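You operate a simulated robot arm through the tools that you are given. There is no shell and no other tool.

You run a simulated two-armed robot. Do the job below in one go: nothing can be reset, and whatever is moved stays where it is left.

JOB
Undo the grey box's hand nut and store casting 95 in it.
Fine: then shut the lid and tighten the nut again; the other casting stays.

Only the result counts: the job must be done as asked and must still hold three seconds after the hand-in. Knocking over, shifting, dropping, spilling or breaking anything else fails it. Lids that push on must go on centred and level and be pressed home; caps that screw on are set level and turned clockwise until they are tight.

ROBOT AND FRAMES
Two 7-joint arms with fingered hands on one trunk that stands fixed in place. Base frame: the origin is at the foot of the trunk, x ahead of it, y to its left, z up; the work surface is at about z = 80. Lengths are in cm, angles in rad, forces in N, time in s.
The left shoulder is at [7, 15.7, 118.9], the right one opposite. With the tool pointing down near the work surface each hand reaches from about 30 to 90 cm from the base axis, measured 20 degrees to its own side. Payload 5 kg a hand.
Tool frame (each hand has its own): the origin (TCP) lies between the finger pads and is the grasp point; the fingertips stand 3.1 cm ahead of it; z points along the fingers, y is the line along which they close. The gripper opens to 15.6 cm; its body begins 8.8 cm behind the TCP. The gripper is a hand of 4 fingers: y runs from the thumb to the fingers, the wrist lies at [0, 0, -24.9] in the tool frame, and closing takes about 1.5 s.
Orientation is that of the tool frame in the base frame, as [roll, pitch, yaw] about the fixed x, y, z axes, in that order (R = Rz(yaw) Ry(pitch) Rx(roll)). With the fingers straight down and closing along the base's y, the tool's x points along the base's -x, its y along +y and its z along -z.

CONTROLS
- The arms move only by the tool apply_moves. It takes "left_series", "right_series" or both (then of equal length, played together; a hand with none holds still); each is text: rows parted by semicolons, each of 6 numbers parted by spaces: the shift along the tool's x, y, z in m, then the turn, a rotation vector about the tool's x, y, z in rad. In form: dx dy dz ax ay az; .... A call has 1 to 20 rows; each row is the pose to reach, as a shift and turn from the pose commanded when the call began, along the tool's axes at that moment. "left_hand" and "right_hand" are, for a hand that has rows, the closure in counts, from 0 (fully open) to 255 (shut), set as the call begins (left out, the last holds). Each row takes 0.2 s and may step no farther than 5 cm and 0.15 rad from the row before; otherwise, or with a gripper value out of range, the whole call is refused. A pose out of reach is approached as far as the arm can. The call stops where the force on the tool passes 90 N (or 10 N more than at its start, if that is more) or the arm is blocked; 0.2 s more then pass. The fingers move at their own pace (about 10.8 cm/s each) and stop on an object; they squeeze with about 23 N. The grip force told is the motor's: it shows also when the fingers shut on nothing. Time passes only in rows, and 0.2 s behind the last, so rows that repeat a pose let the fingers close. The reply holds the time, the measured pose of the TCP, the force on the tool along the base axes, the opening and the grip force, in the units named above and with some noise, with the torque about the TCP (base axes, N m) and any sound that the robot's microphone picked up.
- Cameras (640 x 400 px; columns grow to the right, rows downward): "scene" is now at [12.68, -4.72, 143.34]; the picture's right is [-0.52, -0.86, -0.00], its down [-0.38, 0.23, -0.89] and it looks along [0.77, -0.46, -0.45] (base axes); focal length 332 px, centre (320, 200). "left" rides on the left gripper at [-7.2, 0.2, -11.1] in its tool frame; the picture's right is [-0.02, -1.00, 0.00], its down [0.84, -0.02, -0.54] and it looks along [0.54, -0.01, 0.84] (tool axes); focal length 234 px, centre (320, 200). "right" rides on the right gripper at [7.2, 0.2, -11.1] in its tool frame; the picture's right is [-0.02, 1.00, 0.00], its down [-0.84, -0.02, -0.54] and it looks along [-0.54, -0.01, 0.84] (tool axes); focal length 234 px, centre (320, 200). There is no depth. A picture from a camera that has moved, and an enlarged one, comes with that camera's place and axes in the base frame and with its lens.
- camera(camera): a new picture of that camera. The clock stands still meanwhile.
- move_column(by): slides the trunk up (or, below 0, down) by that many cm; the arms and the scene camera ride with it, the base frame stays. It gives what a move gives, with no picture.
- move_fingers(finger1, finger2, finger3, thumb_bend, hand): sets how far each is bent, from 0 (flat) to 1 (curled in); at 0.3 the hand is open as for a grip, at 0.7 the pads meet at the TCP. One left out holds its place. A second passes; each finger stops where it meets its share of the squeeze, and holds until it gets a number again. A gripper value or a shape takes the hand back. It gives what a move gives, with no picture; readings hold the bend of each and the force on the fingers (four entries, about 0 where the hand has none), thumb and palm.
- preshape(shape, hand): the hand has 4 fingers and takes this shape, open, in about a second: jaw (thumb against the fingers, like two jaws); tri (thumb and two fingers); tip (a fingertip pinch); poke (one finger out to press); point (the index stretched); flat (the hand flat); cup (the hand cupped); fist (a fist). The gripper value then closes the fingers along that shape, each until it touches; the sizes above hold for jaw. It gives what a move gives, with no picture.
- aim_head(pan, tilt): turns the head with the scene camera to pan (to the left, within 1.501 rad either way) and tilt (down, from -0.506 to 1.204), counted from straight ahead of the robot. It gives what a move gives.
- enlarge(camera, box): a new picture of the part [left, top, right, bottom] of that camera's present view, enlarged. The clock stands still meanwhile.
- job_done(): hands the job in; it is judged then, once.

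Nothing tells you positions but the pictures and the camera data. Unless the task says otherwise, let go and move clear before handing in.

The tools are called after "Request:" by a JSON object that holds its "name" and its "arguments". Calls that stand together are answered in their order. apply_moves: Moves the arms, as the interface text tells. Its arguments: {"type":"object","properties":{"left_series":{"type":"string"},"left_hand":{"type":"number"},"right_series":{"type":"string"},"right_hand":{"type":"number"}},"required":[]} The other tools are called the same way: move_column (by) moves the trunk up or down; preshape (shape, hand) gives the hand a shape; move_fingers (finger1, finger2, finger3, thumb_bend, hand) moves the fingers one by one; aim_head (pan, tilt) turns the head that bears the scene camera; camera (camera) takes a picture; enlarge (camera, box) takes an enlarged picture of a part of a camera's view; job_done () hands the job in.

At the start:

```text
clock: 0.0
left_position: [61.2, -8.16, 115.63]
left_orientation: [-3.141, 0.001, 3.141]
left_wrist_force: [0.5, -0.3, 0.1]
left_wrist_torque: [0.04, -0.01, 0.02]
left_grip_width: 15.6
left_finger_force: 0.1
left_shape: jaw
left_bend: [0.3, 0.3, 0.3, 0.3]
left_finger forces: [0.0, 0.0, 0.1, 0.0, 0.1, 0.0]
right_position: [48.39, -55.96, 121.31]
right_orientation: [3.141, 0.002, 3.142]
right_wrist_force: [-0.4, -0.9, 0.3]
right_wrist_torque: [0.01, 0.0, -0.01]
right_grip_width: 15.59
right_finger_force: 0.0
right_shape: jaw
right_bend: [0.3, 0.3, 0.3, 0.3]
right_finger forces: [0.1, 0.0, 0.0, 0.0, 0.0, 0.1]
trunk travel left (down, up): [-57.5, 36.5]
head pan, tilt (commanded): [-0.541, 0.463]
```

scene: 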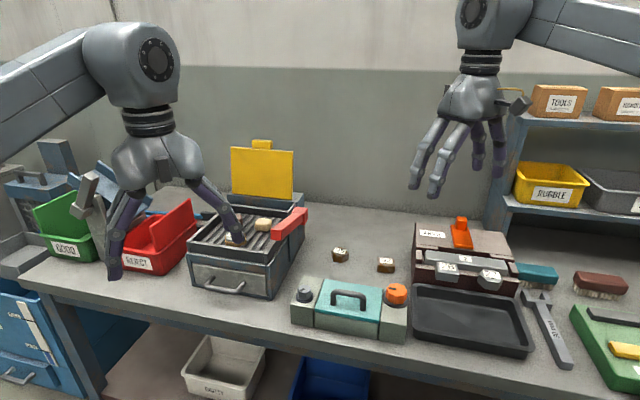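
right: 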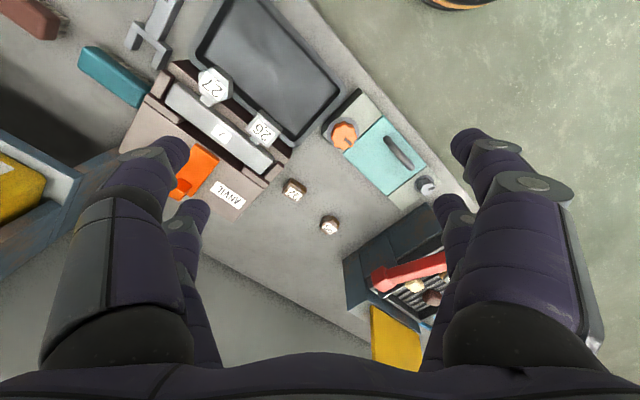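
left: 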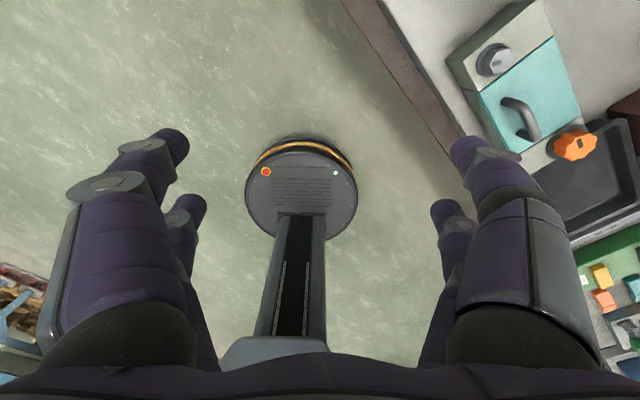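

I see a bench with a grill-like box, a teal-lidded grey box with an orange knob, an anvil/vice, and a few small blocks. I'll look closer before moving anything.

Request:
{"name": "enlarge", "arguments": {"camera": "scene", "box": [270, 230, 430, 350]}}

Request:
{"name": "enlarge", "arguments": {"camera": "scene", "box": [400, 200, 560, 300]}}

Request:
{"name": "enlarge", "arguments": {"camera": "right", "box": [260, 80, 460, 260]}}

Request:
{"name": "enlarge", "arguments": {"camera": "scene", "box": [180, 130, 320, 300]}}

```text
3.33 times, centred on (350, 290) of scene
camera zoom: at [12.68, -4.72, 143.34], right [-0.52, -0.86, 0.0], down [-0.38, 0.23, -0.89], along [0.77, -0.46, -0.45], focal length 1106 px, centre (220, -100)
```

zoom: 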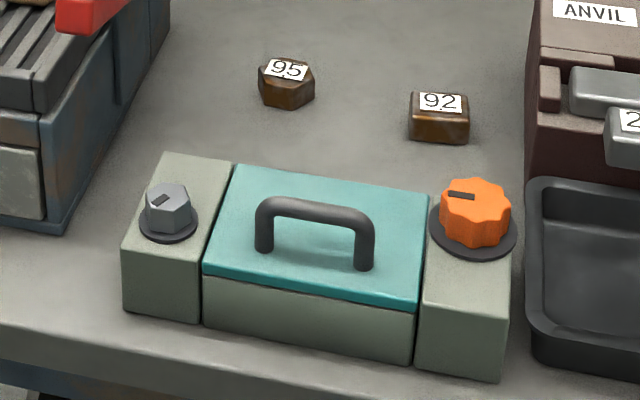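

```text
4.00 times, centred on (480, 250) of scene
camera zoom: at [12.68, -4.72, 143.34], right [-0.52, -0.86, 0.0], down [-0.38, 0.23, -0.89], along [0.77, -0.46, -0.45], focal length 1328 px, centre (-320, 0)
```

zoom: 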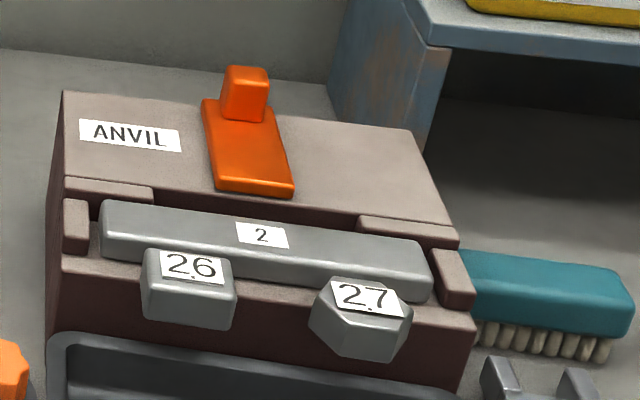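

```text
2.22 times, centred on (360, 170) of right
camera zoom: at [41.39, -55.7, 132.45], right [0.02, 1.0, 0.0], down [0.84, -0.02, 0.54], along [0.54, -0.01, -0.84], focal length 520 px, centre (231, 267)
```

zoom: 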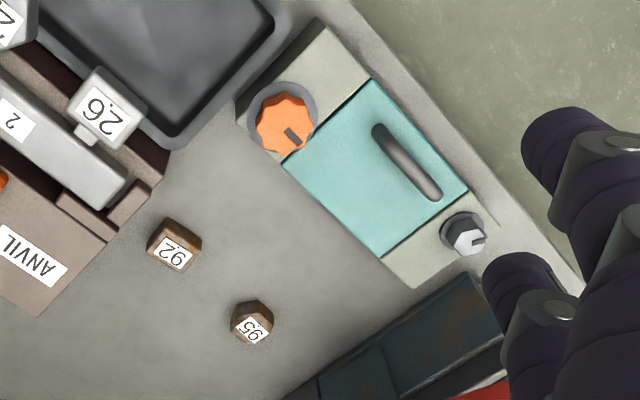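

```text
2.35 times, centred on (250, 215) of scene
camera zoom: at [12.68, -4.72, 143.34], right [-0.52, -0.86, 0.0], down [-0.38, 0.23, -0.89], along [0.77, -0.46, -0.45], focal length 781 px, centre (485, 165)
```

zoom: 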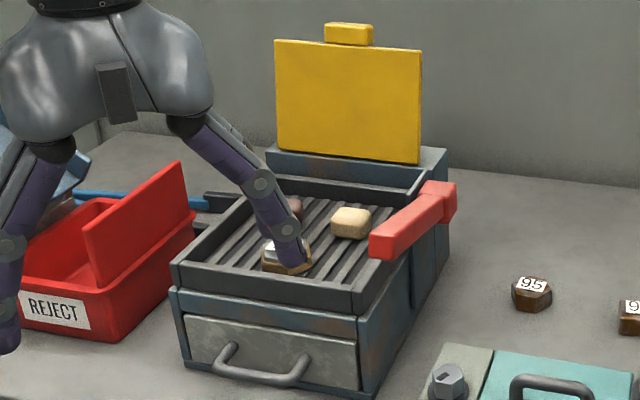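

Request:
{"name": "enlarge", "arguments": {"camera": "left", "box": [430, 0, 640, 200]}}

Request:
{"name": "enlarge", "arguments": {"camera": "right", "box": [310, 80, 450, 220]}}

Request:
{"name": "enlarge", "arguments": {"camera": "scene", "box": [360, 260, 430, 320]}}

Request:
{"name": "enlarge", "arguments": {"camera": "scene", "box": [500, 250, 640, 390]}}

```text
2.00 times, centred on (535, 100) of left
camera zoom: at [68.35, -7.95, 126.69], right [0.02, -1.0, 0.0], down [-0.84, -0.02, 0.54], along [-0.54, -0.01, -0.84], focal length 468 px, centre (-110, 400)
```

zoom: 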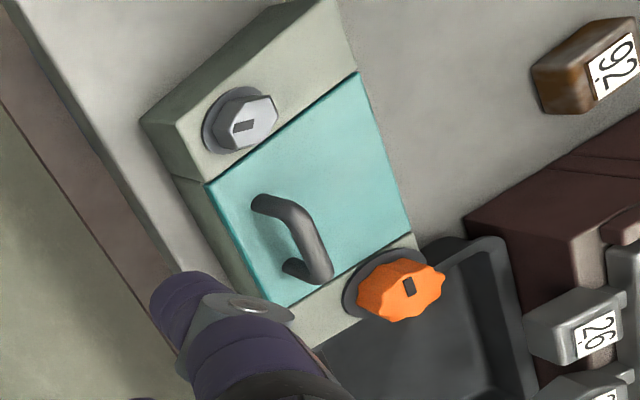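

```text
2.86 times, centred on (380, 150) of right
camera zoom: at [41.39, -55.7, 132.45], right [0.02, 1.0, 0.0], down [0.84, -0.02, 0.54], along [0.54, -0.01, -0.84], focal length 669 px, centre (149, 343)
```

zoom: 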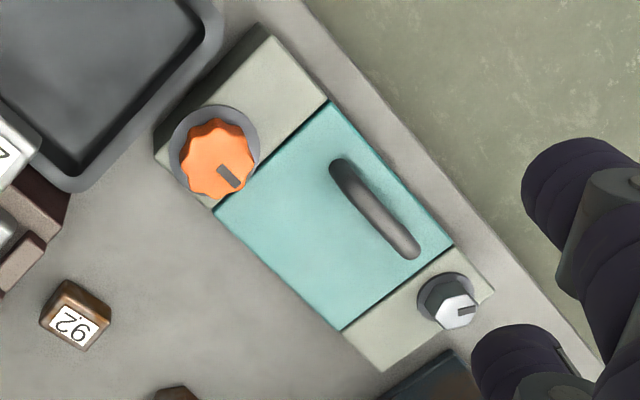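

```text
6.67 times, centred on (395, 290) of scene
camera zoom: at [12.68, -4.72, 143.34], right [-0.52, -0.86, 0.0], down [-0.38, 0.23, -0.89], along [0.77, -0.46, -0.45], focal length 2213 px, centre (-180, -400)
```

zoom: 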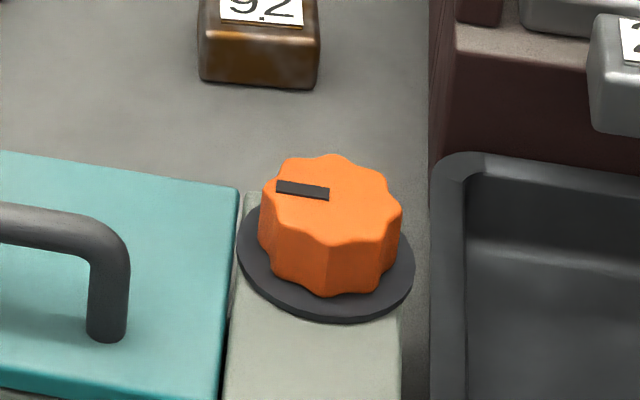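

```text
2.86 times, centred on (570, 320) of scene
camera zoom: at [12.68, -4.72, 143.34], right [-0.52, -0.86, 0.0], down [-0.38, 0.23, -0.89], along [0.77, -0.46, -0.45], focal length 948 px, centre (-394, -143)
```

zoom: 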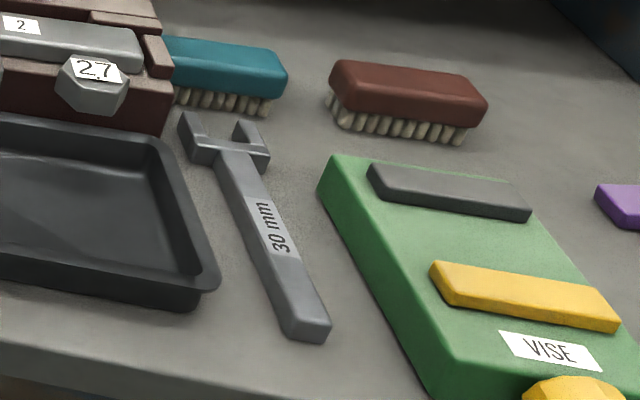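

Request:
{"name": "enlarge", "arguments": {"camera": "scene", "box": [390, 0, 550, 210]}}

Request:
{"name": "enlarge", "arguments": {"camera": "scene", "box": [20, 0, 320, 300]}}

```text
1.90 times, centred on (470, 105) of scene
camera zoom: at [12.68, -4.72, 143.34], right [-0.52, -0.86, 0.0], down [-0.38, 0.23, -0.89], along [0.77, -0.46, -0.45], focal length 632 px, centre (34, 381)
```

zoom: 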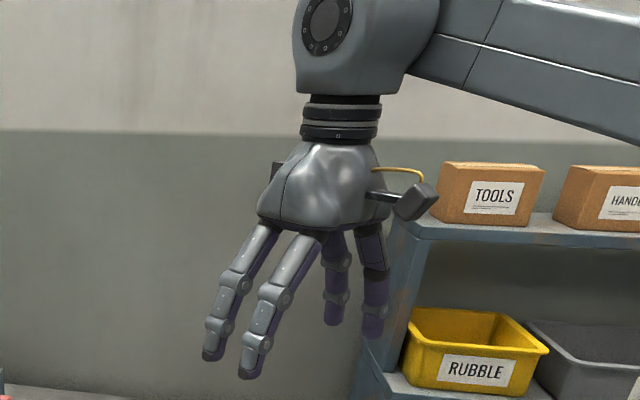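

```text
1.33 times, centred on (170, 150) of scene
camera zoom: at [12.68, -4.72, 143.34], right [-0.52, -0.86, 0.0], down [-0.38, 0.23, -0.89], along [0.77, -0.46, -0.45], focal length 443 px, centre (520, 267)
```

zoom: 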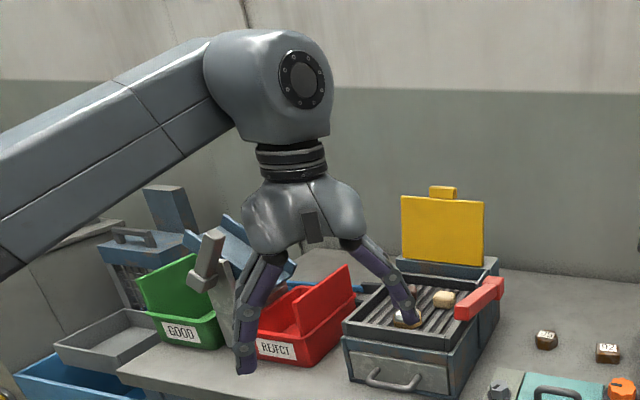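

Request:
{"name": "preshape", "arguments": {"hand": "right", "shape": "tri"}}

Request:
{"name": "enlarge", "arguments": {"camera": "scene", "box": [390, 0, 550, 210]}}

Request:
{"name": "camera", "arguments": {"camera": "right"}}

```text
clock: 0.9
left_position: [61.21, -8.03, 115.62]
left_orientation: [3.141, -0.001, 3.14]
left_wrist_force: [0.7, 0.4, 0.2]
left_wrist_torque: [0.04, -0.01, -0.02]
left_grip_width: 15.58
left_finger_force: 0.1
left_shape: jaw
left_bend: [0.3, 0.3, 0.3, 0.3]
left_finger forces: [0.0, 0.1, 0.0, 0.0, 0.0, 0.1]
right_position: [48.5, -56.0, 121.36]
right_orientation: [3.141, 0.0, -3.142]
right_wrist_force: [-0.2, 0.3, 0.5]
right_wrist_torque: [-0.01, 0.02, 0.01]
right_grip_width: 15.58
right_finger_force: 0.1
right_shape: tri
right_bend: [0.3, 0.3, 0.3, 0.3]
right_finger forces: [0.1, 0.0, 0.0, 0.0, 0.1, 0.1]
trunk travel left (down, up): [-57.5, 36.5]
head pan, tilt (commanded): [-0.541, 0.463]
```

```text
1.90 times, centred on (470, 105) of scene
camera zoom: at [12.68, -4.72, 143.34], right [-0.52, -0.86, 0.0], down [-0.38, 0.23, -0.89], along [0.77, -0.46, -0.45], focal length 632 px, centre (34, 381)
```

zoom: 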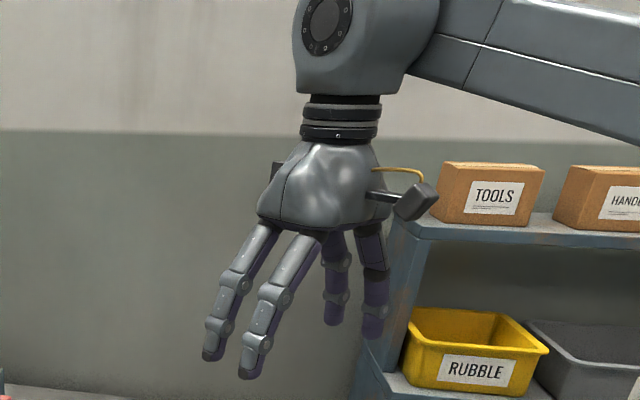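

```text
taken
camera right: at [41.39, -55.7, 132.45], right [0.02, 1.0, 0.0], down [0.84, -0.02, 0.54], along [0.54, -0.01, -0.84], focal length 234 px, centre (320, 200)
```

right: 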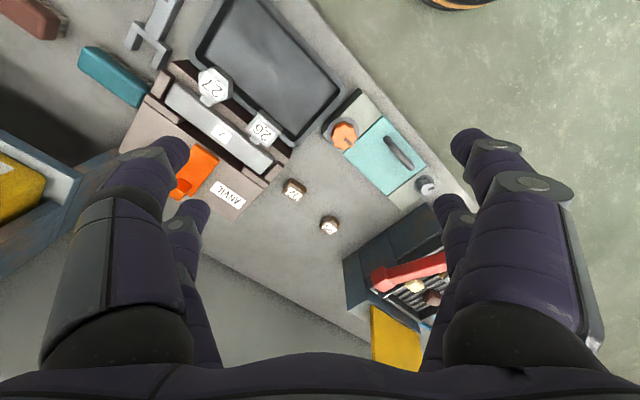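

Request:
{"name": "apply_moves", "arguments": {"right_series": "0 0 0 0 0 0; 0 0 0 0 0 0; 0 0 0 0 0 0; 0 0 0 0 0 0; 0 0 0 0 0 0; 0 0 0 0 0 0; 0 0 0 0 0 0; 0 0 0 0 0 0", "right_hand": 170}}

Request:
{"name": "camera", "arguments": {"camera": "right"}}

Request:
{"name": "enlarge", "arguments": {"camera": "scene", "box": [390, 0, 550, 210]}}

```text
clock: 2.7
left_position: [61.21, -8.0, 115.61]
left_orientation: [-3.141, 0.0, -3.141]
left_wrist_force: [-0.2, 0.7, -0.1]
left_wrist_torque: [-0.03, 0.01, 0.01]
left_grip_width: 15.6
left_finger_force: 0.0
left_shape: jaw
left_bend: [0.3, 0.3, 0.3, 0.3]
left_finger forces: [0.1, 0.1, 0.0, 0.0, 0.0, 0.0]
right_position: [48.57, -55.83, 121.31]
right_orientation: [3.141, 0.001, 3.14]
right_wrist_force: [-0.6, -0.6, -0.2]
right_wrist_torque: [0.03, -0.01, 0.0]
right_grip_width: 5.23
right_finger_force: 0.0
right_shape: tri
right_bend: [0.73, 0.73, 0.73, 0.7]
right_finger forces: [0.1, 0.0, 0.1, 0.0, 0.0, 0.0]
trunk travel left (down, up): [-57.5, 36.5]
head pan, tilt (commanded): [-0.541, 0.463]
```

```text
taken
camera right: at [41.39, -55.7, 132.45], right [0.02, 1.0, 0.0], down [0.84, -0.02, 0.54], along [0.54, -0.01, -0.84], focal length 234 px, centre (320, 200)
```

right: 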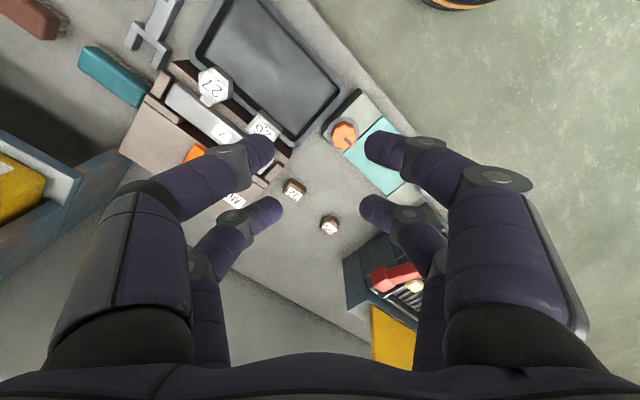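

```text
1.90 times, centred on (470, 105) of scene
camera zoom: at [12.68, -4.72, 143.34], right [-0.52, -0.86, 0.0], down [-0.38, 0.23, -0.89], along [0.77, -0.46, -0.45], focal length 632 px, centre (34, 381)
```

zoom: 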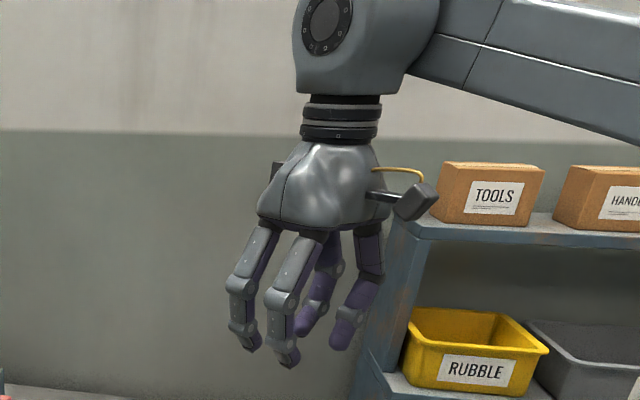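

Request:
{"name": "preshape", "arguments": {"hand": "right", "shape": "jaw"}}

Request:
{"name": "apply_moves", "arguments": {"right_series": "-0.02 0.015 0.03 0 0 0; -0.04 0.03 0.06 0 0 0; -0.064 0.046 0.09 0 0 0; -0.064 0.046 0.12 0 0 0; -0.064 0.046 0.14 0 0 0; -0.064 0.046 0.14 0 0 0", "right_hand": 0}}

Request:
{"name": "camera", "arguments": {"camera": "right"}}

Request:
{"name": "camera", "arguments": {"camera": "scene"}}

```text
clock: 3.6
left_position: [61.11, -8.05, 115.72]
left_orientation: [-3.141, 0.001, -3.141]
left_wrist_force: [1.0, 0.6, 0.2]
left_wrist_torque: [0.0, 0.01, 0.01]
left_grip_width: 15.6
left_finger_force: 0.0
left_shape: jaw
left_bend: [0.3, 0.3, 0.3, 0.3]
left_finger forces: [0.0, 0.2, 0.0, 0.0, 0.1, 0.0]
right_position: [48.57, -55.86, 121.27]
right_orientation: [-3.141, -0.002, -3.142]
right_wrist_force: [0.5, 0.4, 0.3]
right_wrist_torque: [0.01, 0.01, 0.03]
right_grip_width: 15.59
right_finger_force: 0.0
right_shape: jaw
right_bend: [0.3, 0.3, 0.3, 0.3]
right_finger forces: [0.1, 0.0, 0.0, 0.0, 0.1, 0.0]
trunk travel left (down, up): [-57.5, 36.5]
head pan, tilt (commanded): [-0.541, 0.463]
```

```text
clock: 5.0
left_position: [61.11, -7.99, 115.65]
left_orientation: [-3.141, -0.001, 3.141]
left_wrist_force: [0.5, 0.7, 0.2]
left_wrist_torque: [-0.01, -0.01, 0.01]
left_grip_width: 15.61
left_finger_force: 0.0
left_shape: jaw
left_bend: [0.3, 0.3, 0.3, 0.3]
left_finger forces: [0.0, 0.1, 0.0, 0.0, 0.1, 0.0]
right_position: [54.78, -51.26, 107.41]
right_orientation: [-3.141, 0.0, -3.141]
right_wrist_force: [-0.1, 0.1, -0.7]
right_wrist_torque: [0.0, -0.02, 0.0]
right_grip_width: 15.59
right_finger_force: 0.1
right_shape: jaw
right_bend: [0.3, 0.3, 0.3, 0.3]
right_finger forces: [0.1, 0.1, 0.1, 0.0, 0.0, 0.0]
trunk travel left (down, up): [-57.5, 36.5]
head pan, tilt (commanded): [-0.541, 0.463]
```

```text
taken
camera right: at [47.71, -51.04, 118.49], right [0.02, 1.0, 0.0], down [0.84, -0.02, 0.54], along [0.54, -0.01, -0.84], focal length 234 px, centre (320, 200)
```

right: 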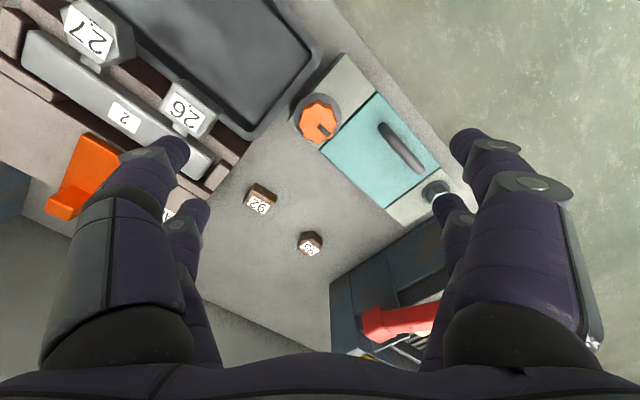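

```text
taken
camera scene: at [12.7, -4.67, 143.34], right [-0.52, -0.86, 0.0], down [-0.38, 0.23, -0.89], along [0.77, -0.46, -0.45], focal length 332 px, centre (320, 200)
```

scene: 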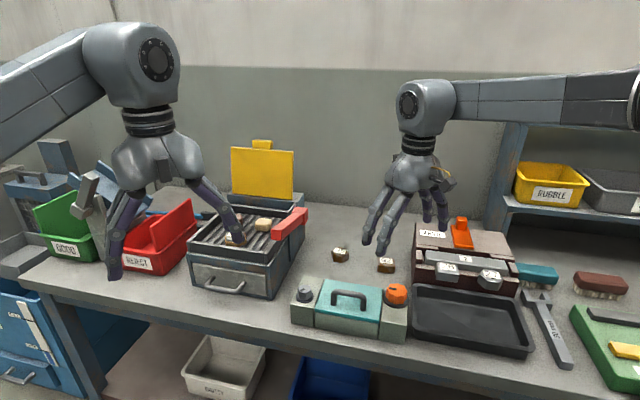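

Request:
{"name": "enlarge", "arguments": {"camera": "right", "box": [270, 50, 470, 230]}}

Request:
{"name": "enlarge", "arguments": {"camera": "right", "box": [230, 160, 350, 270]}}

Request:
{"name": "enlarge", "arguments": {"camera": "scene", "box": [350, 260, 430, 330]}}

```text
2.22 times, centred on (370, 140) of right
camera zoom: at [47.71, -51.04, 118.49], right [0.02, 1.0, 0.0], down [0.84, -0.02, 0.54], along [0.54, -0.01, -0.84], focal length 520 px, centre (209, 333)
```

zoom: 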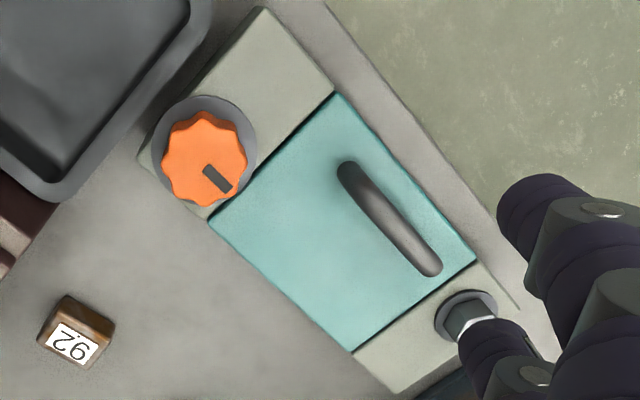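

```text
3.64 times, centred on (290, 215) of right
camera zoom: at [47.71, -51.04, 118.49], right [0.02, 1.0, 0.0], down [0.84, -0.02, 0.54], along [0.54, -0.01, -0.84], focal length 852 px, centre (429, 146)
```

zoom: 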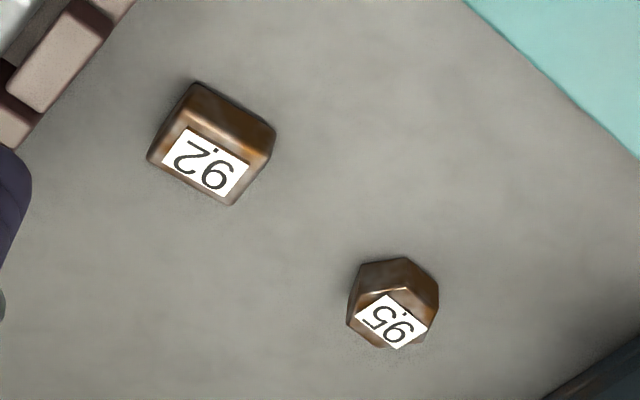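

```text
5.71 times, centred on (390, 295) of scene
camera zoom: at [12.7, -4.67, 143.34], right [-0.52, -0.86, 0.0], down [-0.38, 0.23, -0.89], along [0.77, -0.46, -0.45], focal length 1897 px, centre (-80, -343)
```

zoom: 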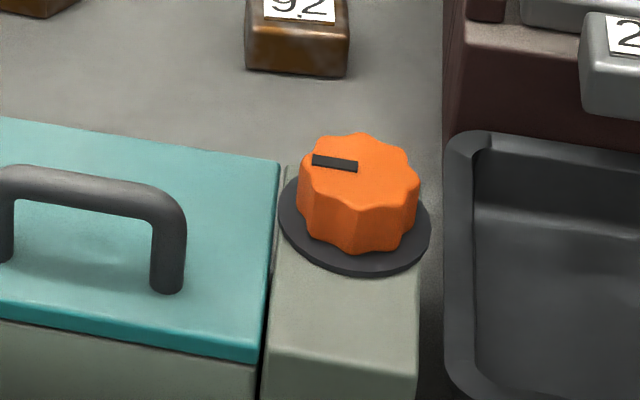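

Request:
{"name": "apply_moves", "arguments": {"right_series": "0 0 0 0 0 0.15; 0 0 0 0 0 0.3; 0 0 0 0 0 0.45; 0 0 0 0 0 0.6; 0 0 0 0 0 0.75; 0 0 0 0 0 0.9; 0 0 0 0 0 1.05; 0 0 0 0 0 1.2; 0 0 0 0 0 1.35; 0 0 0 0 0 1.5; 0 0 0 0 0 1.65; 0 0 0 0 0 1.8; 0 0 0 0 0 1.95; 0 0 0 0 0 2.1; 0 0 0 0 0 2.1", "right_hand": 141}}

Request:
{"name": "camera", "arguments": {"camera": "scene"}}

Request:
{"name": "camera", "arguments": {"camera": "right"}}

```text
clock: 8.2
left_position: [61.15, -7.99, 115.68]
left_orientation: [-3.141, 0.0, -3.141]
left_wrist_force: [0.5, 1.0, -0.9]
left_wrist_torque: [-0.01, 0.03, 0.01]
left_grip_width: 15.6
left_finger_force: 0.0
left_shape: jaw
left_bend: [0.3, 0.3, 0.3, 0.3]
left_finger forces: [0.1, 0.0, 0.0, 0.0, 0.0, 0.0]
right_position: [54.64, -60.56, 104.83]
right_orientation: [-3.133, -0.047, 1.082]
right_wrist_force: [-0.1, 1.2, 0.0]
right_wrist_torque: [-0.01, -0.01, -0.01]
right_grip_width: 7.03
right_finger_force: 0.0
right_shape: jaw
right_bend: [0.73, 0.73, 0.73, 0.7]
right_finger forces: [0.0, 0.0, 0.1, 0.0, 0.0, 0.0]
right hand out of reach, approached as far as the arm can: row 12, 13, 14, 15
trunk travel left (down, up): [-57.5, 36.5]
head pan, tilt (commanded): [-0.541, 0.463]
```

```text
taken
camera scene: at [12.63, -4.61, 143.35], right [-0.52, -0.86, 0.0], down [-0.38, 0.23, -0.9], along [0.77, -0.46, -0.45], focal length 332 px, centre (320, 200)
```

scene: 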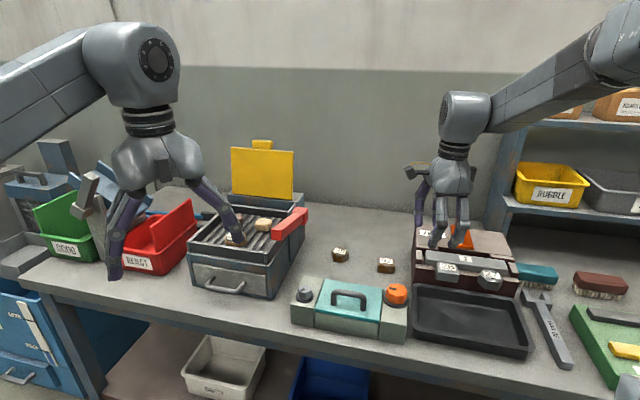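

```text
taken
camera right: at [58.12, -54.65, 116.19], right [0.87, -0.49, -0.01], down [-0.42, -0.75, 0.51], along [-0.26, -0.44, -0.86], focal length 234 px, centre (320, 200)
```

right: 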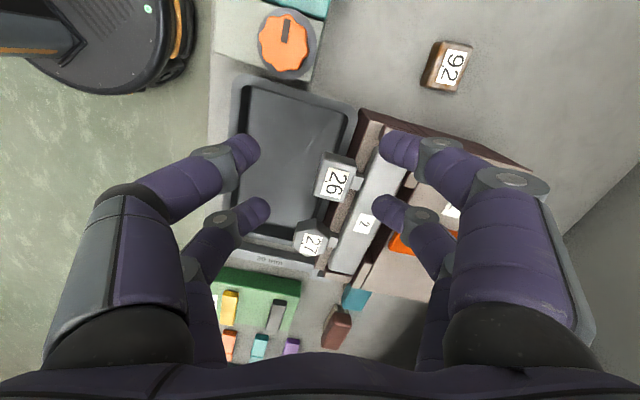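

Request:
{"name": "apply_moves", "arguments": {"right_series": "0 0 0 0 0 -0.15; 0 0 0 0 0 -0.3; 0 0 0 0 0 -0.45; 0 0 0 0 0 -0.55; 0 0 0 0 0 -0.55; 0 0 0 0 0 -0.55"}}

```text
clock: 9.6
left_position: [61.17, -8.0, 115.74]
left_orientation: [-3.141, 0.0, -3.141]
left_wrist_force: [0.2, 0.2, 0.0]
left_wrist_torque: [0.01, 0.0, 0.03]
left_grip_width: 15.61
left_finger_force: 0.0
left_shape: jaw
left_bend: [0.3, 0.3, 0.3, 0.3]
left_finger forces: [0.0, 0.0, 0.0, 0.1, 0.0, 0.0]
right_position: [54.75, -60.47, 105.05]
right_orientation: [3.124, -0.044, 1.634]
right_wrist_force: [0.1, -1.0, -0.2]
right_wrist_torque: [0.05, 0.0, -0.01]
right_grip_width: 7.02
right_finger_force: 0.0
right_shape: jaw
right_bend: [0.73, 0.73, 0.73, 0.7]
right_finger forces: [0.1, 0.1, 0.1, 0.0, 0.0, 0.0]
trunk travel left (down, up): [-57.5, 36.5]
head pan, tilt (commanded): [-0.541, 0.463]
```

Request:
{"name": "apply_moves", "arguments": {"right_series": "0.045 0.004 0.0 0.009 -0.022 0; 0.0886 0.0082 0.004 0.018 -0.044 0; 0.0886 0.0082 0.03 0.018 -0.044 0; 0.0886 0.0082 0.0547 0.018 -0.044 0; 0.0886 0.0082 0.0547 0.018 -0.044 0"}}

Request:
{"name": "camera", "arguments": {"camera": "right"}}

Request:
{"name": "enlarge", "arguments": {"camera": "scene", "box": [320, 160, 480, 340]}}

```text
clock: 10.8
left_position: [61.06, -8.12, 115.59]
left_orientation: [3.141, 0.001, -3.141]
left_wrist_force: [-0.1, -1.0, 0.1]
left_wrist_torque: [-0.01, 0.01, 0.03]
left_grip_width: 15.61
left_finger_force: 0.1
left_shape: jaw
left_bend: [0.3, 0.3, 0.3, 0.3]
left_finger forces: [0.0, 0.0, 0.1, 0.0, 0.0, 0.0]
right_position: [55.19, -51.34, 99.78]
right_orientation: [-3.14, -0.001, 1.634]
right_wrist_force: [0.1, -0.1, -0.2]
right_wrist_torque: [-0.03, -0.03, 0.05]
right_grip_width: 7.02
right_finger_force: 0.1
right_shape: jaw
right_bend: [0.73, 0.73, 0.73, 0.7]
right_finger forces: [0.0, 0.0, 0.0, 0.0, 0.0, 0.0]
trunk travel left (down, up): [-57.5, 36.5]
head pan, tilt (commanded): [-0.541, 0.463]
```

```text
taken
camera right: at [55.02, -44.09, 110.88], right [1.0, 0.04, 0.0], down [0.03, -0.84, 0.55], along [0.02, -0.55, -0.84], focal length 234 px, centre (320, 200)
```

right: 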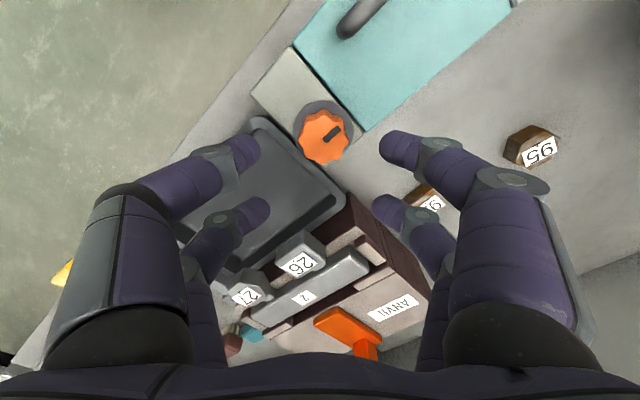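

```text
2.22 times, centred on (400, 250) of scene
camera zoom: at [12.62, -4.71, 143.35], right [-0.52, -0.86, 0.0], down [-0.38, 0.23, -0.89], along [0.77, -0.46, -0.45], focal length 738 px, centre (142, 89)
```

zoom: 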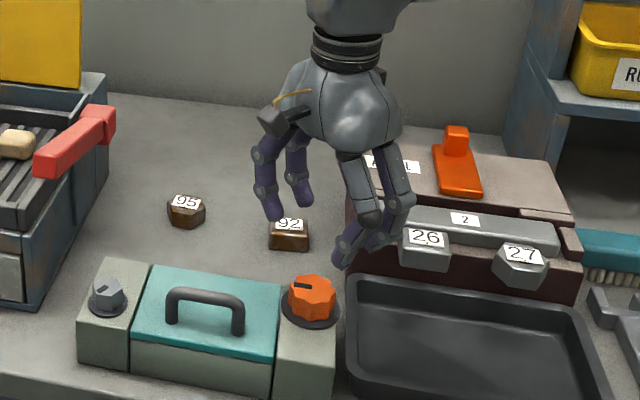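

Request:
{"name": "apply_moves", "arguments": {"right_series": "0 0 0.04 0 0 0; 0 0 0.075 0 0 0; 0 0 0.094 0 0 0; 0 0 0.094 0 0 0"}}

Request:
{"name": "camera", "arguments": {"camera": "right"}}

Request:
{"name": "enlarge", "arguments": {"camera": "scene", "box": [320, 180, 480, 340]}}

```text
clock: 11.8
left_position: [61.26, -8.12, 115.66]
left_orientation: [-3.141, 0.0, 3.141]
left_wrist_force: [-0.2, 1.0, -0.4]
left_wrist_torque: [-0.01, 0.0, 0.03]
left_grip_width: 15.59
left_finger_force: 0.0
left_shape: jaw
left_bend: [0.3, 0.3, 0.3, 0.3]
left_finger forces: [0.0, 0.1, 0.0, 0.0, 0.0, 0.0]
right_position: [55.22, -51.39, 90.6]
right_orientation: [-3.139, 0.0, 1.634]
right_wrist_force: [0.7, 0.9, -0.9]
right_wrist_torque: [-0.01, 0.0, -0.01]
right_grip_width: 7.02
right_finger_force: 0.1
right_shape: jaw
right_bend: [0.73, 0.73, 0.73, 0.7]
right_finger forces: [0.0, 0.1, 0.0, 0.1, 0.1, 0.0]
trunk travel left (down, up): [-57.5, 36.5]
head pan, tilt (commanded): [-0.541, 0.463]
```

```text
taken
camera right: at [55.04, -44.03, 101.57], right [1.0, 0.04, 0.0], down [0.03, -0.84, 0.55], along [0.02, -0.54, -0.84], focal length 234 px, centre (320, 200)
```

right: 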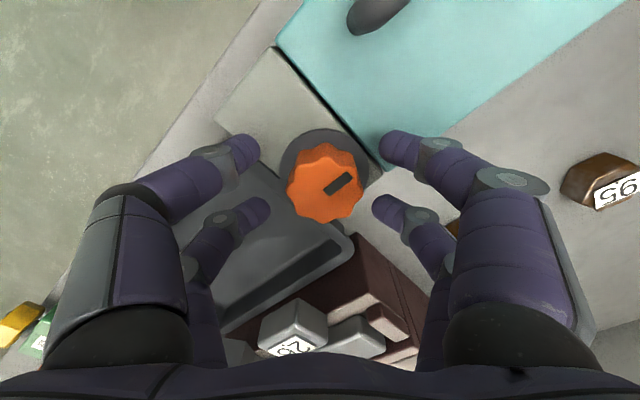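

```text
2.50 times, centred on (400, 260) of scene
camera zoom: at [12.67, -4.71, 143.34], right [-0.52, -0.86, 0.0], down [-0.38, 0.23, -0.89], along [0.77, -0.46, -0.45], focal length 830 px, centre (120, 50)
```

zoom: 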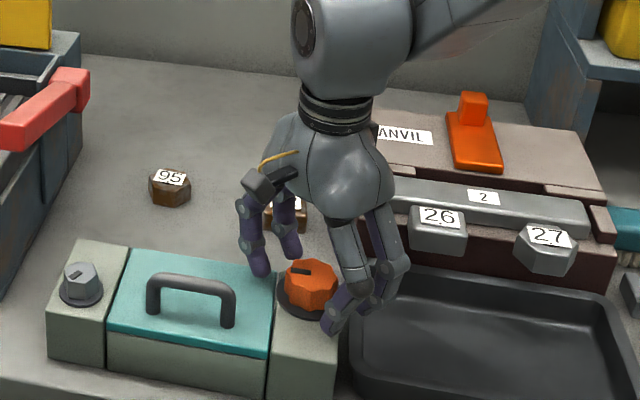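

Request:
{"name": "enlarge", "arguments": {"camera": "right", "box": [220, 110, 420, 260]}}

```text
2.67 times, centred on (320, 185) of right
camera zoom: at [55.04, -44.03, 101.57], right [1.0, 0.04, 0.0], down [0.03, -0.84, 0.55], along [0.02, -0.54, -0.84], focal length 624 px, centre (320, 240)
```

zoom: 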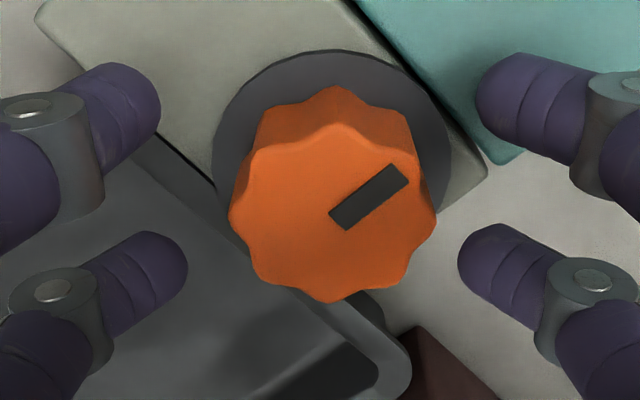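

Request:
{"name": "apply_moves", "arguments": {"right_series": "0 0.003 0.001 0 0 0; 0 0.003 0.002 0 0 0; 0 0.003 0.002 0 0 0; 0 0.003 0.002 0 0 0; 0 0.003 0.002 0 0 0; 0 0.003 0.002 0 0 0; 0 0.003 0.002 0 0 0", "right_hand": 255}}

Request:
{"name": "camera", "arguments": {"camera": "right"}}

```text
clock: 13.4
left_position: [61.25, -8.06, 115.65]
left_orientation: [3.141, 0.0, -3.141]
left_wrist_force: [-0.8, 0.1, -0.5]
left_wrist_torque: [0.0, 0.01, -0.03]
left_grip_width: 15.61
left_finger_force: 0.0
left_shape: jaw
left_bend: [0.3, 0.3, 0.3, 0.3]
left_finger forces: [0.0, 0.1, 0.0, 0.1, 0.0, 0.0]
right_position: [55.53, -51.39, 90.26]
right_orientation: [-3.138, 0.002, 1.633]
right_wrist_force: [4.6, 6.3, -0.9]
right_wrist_torque: [0.0, -0.07, 0.01]
right_grip_width: 1.62
right_finger_force: 22.6
right_shape: jaw
right_bend: [0.72, 0.73, 0.73, 0.71]
right_finger forces: [19.9, 23.9, 25.7, 0.0, 15.4, 0.0]
trunk travel left (down, up): [-57.5, 36.5]
head pan, tilt (commanded): [-0.541, 0.463]
```

```text
taken
camera right: at [55.4, -43.94, 101.33], right [1.0, 0.04, 0.0], down [0.03, -0.84, 0.55], along [0.02, -0.55, -0.84], focal length 234 px, centre (320, 200)
```

right: 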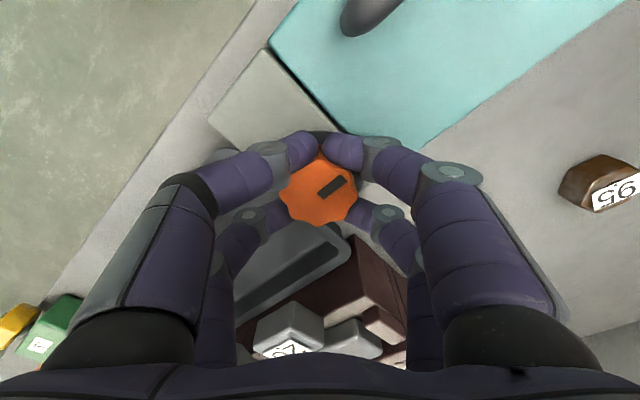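

Request:
{"name": "apply_moves", "arguments": {"right_series": "0 0 0 0 0 0; 0 0 0 0 0 0; -0.003 0.0005 0 0 0 0; -0.003 0.0005 0 0 0 0", "right_hand": 160}}

Request:
{"name": "apply_moves", "arguments": {"right_series": "0 0 0 0 0 0; 0 0 0 0 0 0; 0 0 0 0 0 0; 0 0 0 0 0 0; 0 0 0 0 0 0", "right_hand": 255}}

Request:
{"name": "enlarge", "arguments": {"camera": "right", "box": [220, 110, 420, 260]}}

```text
clock: 14.4
left_position: [61.01, -8.0, 115.67]
left_orientation: [-3.141, 0.001, -3.141]
left_wrist_force: [-0.3, -1.0, -0.5]
left_wrist_torque: [0.0, 0.0, -0.02]
left_grip_width: 15.58
left_finger_force: 0.1
left_shape: jaw
left_bend: [0.3, 0.3, 0.3, 0.3]
left_finger forces: [0.0, 0.1, 0.1, 0.1, 0.0, 0.0]
right_position: [55.59, -51.68, 90.22]
right_orientation: [-3.137, -0.001, 1.634]
right_wrist_force: [-0.2, 0.0, 0.6]
right_wrist_torque: [0.03, -0.03, 0.0]
right_grip_width: 5.78
right_finger_force: 0.2
right_shape: jaw
right_bend: [0.74, 0.74, 0.74, 0.7]
right_finger forces: [0.1, 0.1, 0.1, 0.0, 0.0, 0.1]
trunk travel left (down, up): [-57.5, 36.5]
head pan, tilt (commanded): [-0.541, 0.463]
```

```text
clock: 15.6
left_position: [61.17, -8.06, 115.55]
left_orientation: [3.142, 0.0, -3.141]
left_wrist_force: [-1.0, -0.1, 0.4]
left_wrist_torque: [-0.03, -0.03, 0.06]
left_grip_width: 15.56
left_finger_force: 0.1
left_shape: jaw
left_bend: [0.3, 0.3, 0.3, 0.3]
left_finger forces: [0.0, 0.1, 0.1, 0.1, 0.0, 0.0]
right_position: [55.57, -51.69, 90.14]
right_orientation: [-3.138, 0.002, 1.632]
right_wrist_force: [-1.4, -0.8, -3.0]
right_wrist_torque: [0.01, 0.07, 0.23]
right_grip_width: 2.23
right_finger_force: 22.7
right_shape: jaw
right_bend: [0.73, 0.73, 0.73, 0.7]
right_finger forces: [22.2, 19.3, 18.3, 0.0, 20.5, 0.0]
trunk travel left (down, up): [-57.5, 36.5]
head pan, tilt (commanded): [-0.541, 0.463]
```

```text
2.67 times, centred on (320, 185) of right
camera zoom: at [55.4, -44.39, 101.26], right [1.0, 0.04, 0.0], down [0.03, -0.84, 0.54], along [0.02, -0.54, -0.84], focal length 624 px, centre (320, 240)
```

zoom: 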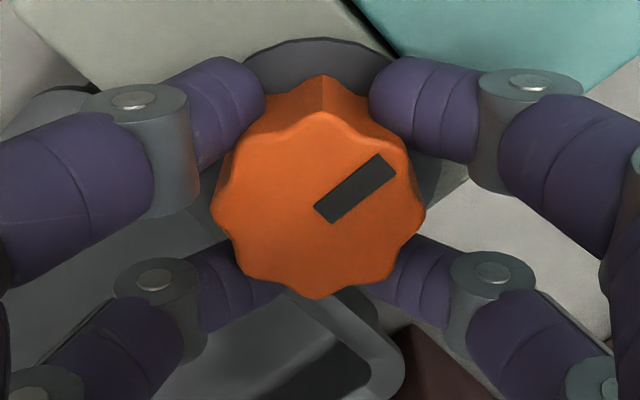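

Request:
{"name": "apply_moves", "arguments": {"right_series": "0 0 0 0 0 -0.08; 0 0 0 0 0 -0.16; 0 0 0 0 0 -0.24; 0 0 0 0 0 -0.32; 0 0 0 0 0 -0.4; 0 0 0 0 0 -0.5; 0 0 0 0 0 -0.6; 0 0 0 0 0 -0.6"}}

Request:
{"name": "enlarge", "arguments": {"camera": "right", "box": [220, 110, 420, 260]}}

Request:
{"name": "enlarge", "arguments": {"camera": "scene", "box": [320, 180, 480, 340]}}

```text
clock: 17.4
left_position: [61.23, -8.11, 115.52]
left_orientation: [-3.141, -0.001, -3.141]
left_wrist_force: [0.0, 0.6, 0.1]
left_wrist_torque: [-0.01, -0.02, 0.01]
left_grip_width: 15.59
left_finger_force: 0.0
left_shape: jaw
left_bend: [0.3, 0.3, 0.3, 0.3]
left_finger forces: [0.0, 0.0, 0.1, 0.0, 0.0, 0.0]
right_position: [55.73, -51.6, 90.12]
right_orientation: [-3.14, 0.0, 2.234]
right_wrist_force: [4.0, -4.4, -3.7]
right_wrist_torque: [-0.09, -0.09, -0.03]
right_grip_width: 2.17
right_finger_force: 22.7
right_shape: jaw
right_bend: [0.73, 0.73, 0.73, 0.7]
right_finger forces: [18.7, 25.5, 18.0, 0.0, 23.5, 0.1]
trunk travel left (down, up): [-57.5, 36.5]
head pan, tilt (commanded): [-0.541, 0.463]
```

```text
2.67 times, centred on (320, 185) of right
camera zoom: at [51.45, -45.79, 101.26], right [0.8, 0.6, 0.0], down [0.5, -0.67, 0.54], along [0.32, -0.44, -0.84], focal length 624 px, centre (320, 240)
```

zoom: 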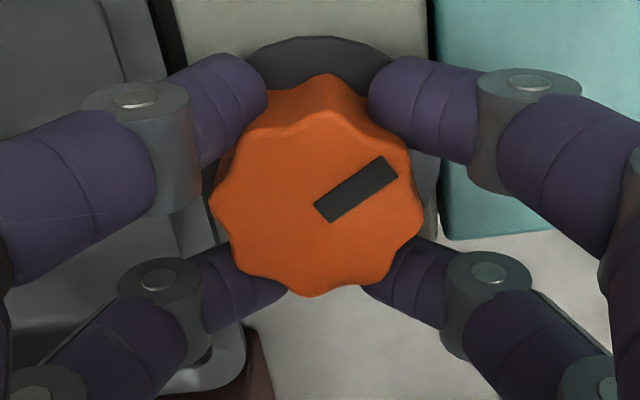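

```text
2.50 times, centred on (400, 260) of scene
camera zoom: at [12.79, -4.82, 143.33], right [-0.52, -0.86, 0.0], down [-0.38, 0.23, -0.89], along [0.77, -0.46, -0.45], focal length 830 px, centre (120, 50)
```

zoom: 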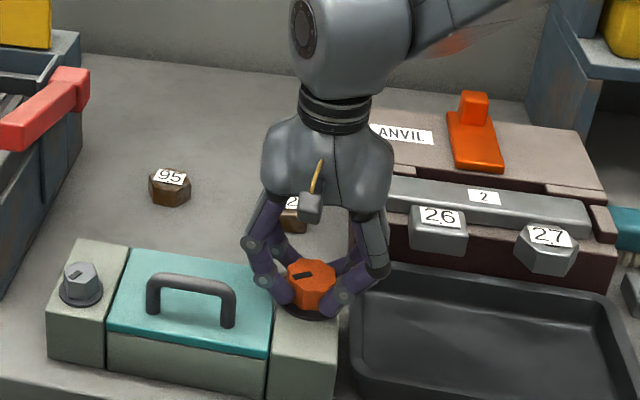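

Request:
{"name": "apply_moves", "arguments": {"right_series": "0 0 0 0 0 -0.1; 0 0 0 0 0 -0.2; 0 0 0 0 0 -0.3; 0 0 0 0 0 -0.4; 0 0 0 0 0 -0.5; 0 0 0 0 0 -0.6; 0 0 0 0 0 -0.7; 0 0 0 0 0 -0.8; 0 0 0 0 0 -0.9; 0 0 0 0 0 -0.9"}}

Request:
{"name": "enlarge", "arguments": {"camera": "right", "box": [220, 110, 420, 260]}}

```text
clock: 19.6
left_position: [61.22, -8.07, 115.51]
left_orientation: [3.14, -0.002, 3.141]
left_wrist_force: [-0.5, 0.2, 0.1]
left_wrist_torque: [-0.01, 0.01, 0.01]
left_grip_width: 15.59
left_finger_force: 0.0
left_shape: jaw
left_bend: [0.3, 0.3, 0.3, 0.3]
left_finger forces: [0.0, 0.0, 0.0, 0.1, 0.0, 0.0]
right_position: [55.68, -51.66, 90.13]
right_orientation: [3.141, -0.003, 3.132]
right_wrist_force: [4.4, 3.9, -8.4]
right_wrist_torque: [0.07, -0.07, -0.07]
right_grip_width: 2.14
right_finger_force: 22.9
right_shape: jaw
right_bend: [0.73, 0.73, 0.73, 0.7]
right_finger forces: [21.2, 27.0, 17.3, 0.0, 23.2, 0.1]
trunk travel left (down, up): [-57.5, 36.5]
head pan, tilt (commanded): [-0.541, 0.463]
```

```text
2.67 times, centred on (320, 185) of right
camera zoom: at [48.58, -51.26, 101.3], right [0.03, 1.0, 0.0], down [0.84, -0.03, 0.54], along [0.54, -0.02, -0.84], focal length 624 px, centre (320, 240)
```

zoom: 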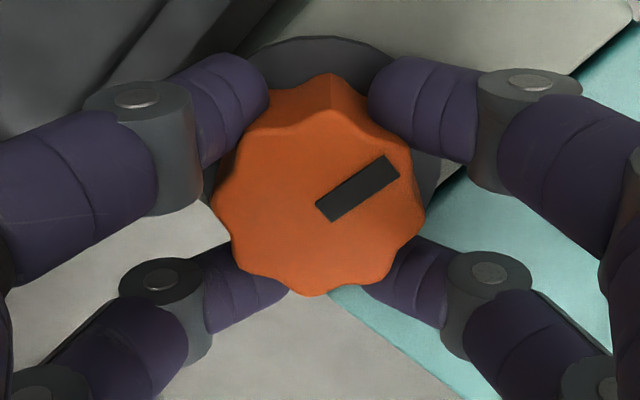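

Request:
{"name": "apply_moves", "arguments": {"right_series": "0 0 0 0 0 -0.1; 0 0 0 0 0 -0.2; 0 0 0 0 0 -0.3; 0 0 0 0 0 -0.4; 0 0 0 0 0 -0.5; 0 0 0 0 0 -0.6; 0 0 0 0 0 -0.7; 0 0 0 0 0 -0.8; 0 0 0 0 0 -0.9; 0 0 0 0 0 -0.9"}}

Request:
{"name": "enlarge", "arguments": {"camera": "right", "box": [220, 110, 420, 260]}}

Request:
{"name": "enlarge", "arguments": {"camera": "scene", "box": [320, 180, 480, 340]}}

```text
clock: 21.8
left_position: [61.45, -7.84, 115.48]
left_orientation: [-3.139, -0.004, 3.141]
left_wrist_force: [-0.2, -0.4, 0.2]
left_wrist_torque: [0.0, 0.04, -0.02]
left_grip_width: 15.58
left_finger_force: 0.2
left_shape: jaw
left_bend: [0.3, 0.3, 0.3, 0.3]
left_finger forces: [0.0, 0.0, 0.0, 0.0, 0.1, 0.1]
right_position: [55.79, -50.97, 89.97]
right_orientation: [3.133, -0.002, -2.247]
right_wrist_force: [9.2, 35.2, -30.1]
right_wrist_torque: [1.61, -0.79, -1.77]
right_grip_width: 0.96
right_finger_force: 23.4
right_shape: jaw
right_bend: [0.73, 0.73, 0.74, 0.71]
right_finger forces: [23.1, 100.6, 18.0, 0.0, 75.1, 0.0]
trunk travel left (down, up): [-57.5, 36.5]
head pan, tilt (commanded): [-0.541, 0.463]
```

```text
2.67 times, centred on (320, 185) of right
camera zoom: at [51.27, -56.55, 101.08], right [-0.76, 0.65, 0.01], down [0.55, 0.64, 0.54], along [0.34, 0.42, -0.84], focal length 624 px, centre (320, 240)
```

zoom: 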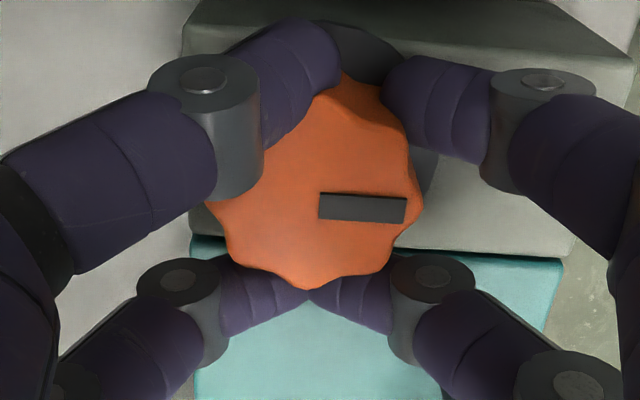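

```text
2.50 times, centred on (400, 260) of scene
camera zoom: at [13.1, -4.44, 143.3], right [-0.52, -0.86, 0.0], down [-0.39, 0.23, -0.89], along [0.77, -0.46, -0.45], focal length 830 px, centre (120, 50)
```

zoom: 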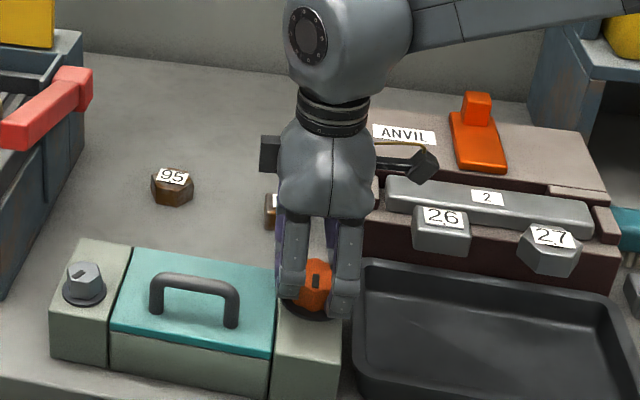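

Request:
{"name": "apply_moves", "arguments": {"right_series": "0 0 0 0 0 0.1; 0 0 0 0 0 0.1; 0 0 0 0 0 0.1; 0 0 0 0 0 0.1", "right_hand": 150}}

Request:
{"name": "enlarge", "arguments": {"camera": "right", "box": [180, 70, 460, 280]}}

Request:
{"name": "enlarge", "arguments": {"camera": "scene", "box": [320, 180, 480, 340]}}

```text
clock: 22.8
left_position: [61.17, -8.21, 115.65]
left_orientation: [-3.141, 0.0, 3.141]
left_wrist_force: [-0.6, 0.5, -0.1]
left_wrist_torque: [0.0, 0.0, -0.01]
left_grip_width: 15.61
left_finger_force: 0.2
left_shape: jaw
left_bend: [0.3, 0.3, 0.3, 0.3]
left_finger forces: [0.1, 0.0, 0.1, 0.0, 0.0, 0.0]
right_position: [55.53, -51.62, 90.08]
right_orientation: [3.14, -0.002, -2.35]
right_wrist_force: [-0.8, 0.9, 0.7]
right_wrist_torque: [0.04, -0.09, 0.0]
right_grip_width: 6.37
right_finger_force: 0.0
right_shape: jaw
right_bend: [0.73, 0.73, 0.73, 0.7]
right_finger forces: [0.0, 0.0, 0.0, 0.0, 0.0, 0.1]
trunk travel left (down, up): [-57.5, 36.5]
head pan, tilt (commanded): [-0.541, 0.463]
```

```text
1.90 times, centred on (320, 175) of right
camera zoom: at [50.45, -56.57, 101.3], right [-0.69, 0.72, 0.0], down [0.6, 0.58, 0.54], along [0.39, 0.38, -0.84], focal length 446 px, centre (320, 248)
```

zoom: 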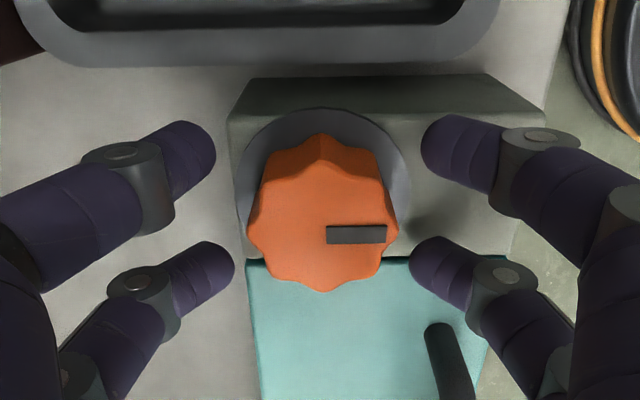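

```text
2.50 times, centred on (400, 260) of scene
camera zoom: at [12.6, -4.75, 143.35], right [-0.52, -0.86, 0.0], down [-0.38, 0.23, -0.89], along [0.77, -0.46, -0.45], focal length 830 px, centre (120, 50)
```

zoom: 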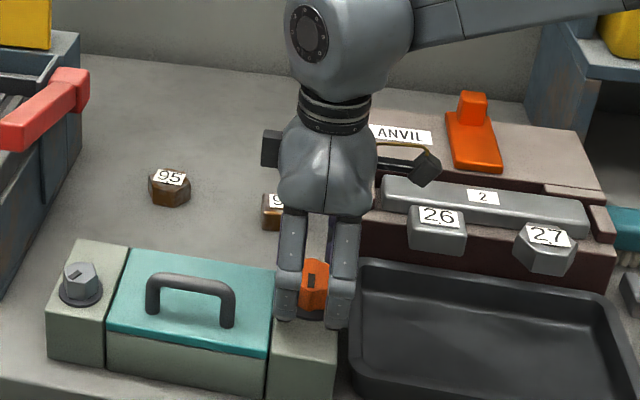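

Request:
{"name": "apply_moves", "arguments": {"right_series": "0 0 -0.03 0 0 0; 0 0 -0.08 0 0 0; 0 0 -0.12 0 0 0; -0.04 0.028 -0.12 0 0 0; -0.0887 0.056 -0.12 0 0 0; -0.0887 0.056 -0.12 0 0 0", "right_hand": 100}}

Request:
{"name": "camera", "arguments": {"camera": "right"}}

Request:
{"name": "enlarge", "arguments": {"camera": "scene", "box": [270, 180, 450, 350]}}

```text
refused: row 5 steps farther than a row can; nothing moved
```

```text
taken
camera right: at [50.45, -56.57, 101.3], right [-0.69, 0.72, 0.0], down [0.6, 0.58, 0.54], along [0.39, 0.38, -0.84], focal length 234 px, centre (320, 200)
```

right: 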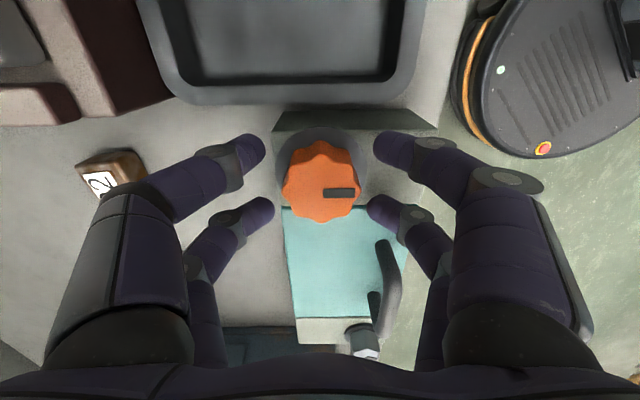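

```text
2.35 times, centred on (360, 265) of scene
camera zoom: at [12.6, -4.75, 143.35], right [-0.52, -0.86, 0.0], down [-0.38, 0.23, -0.89], along [0.77, -0.46, -0.45], focal length 781 px, centre (226, 47)
```

zoom: 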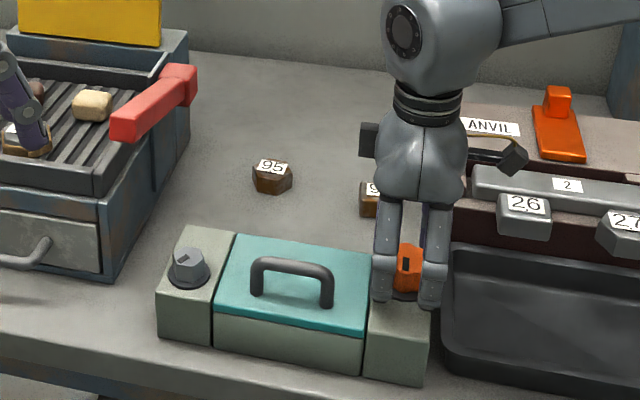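

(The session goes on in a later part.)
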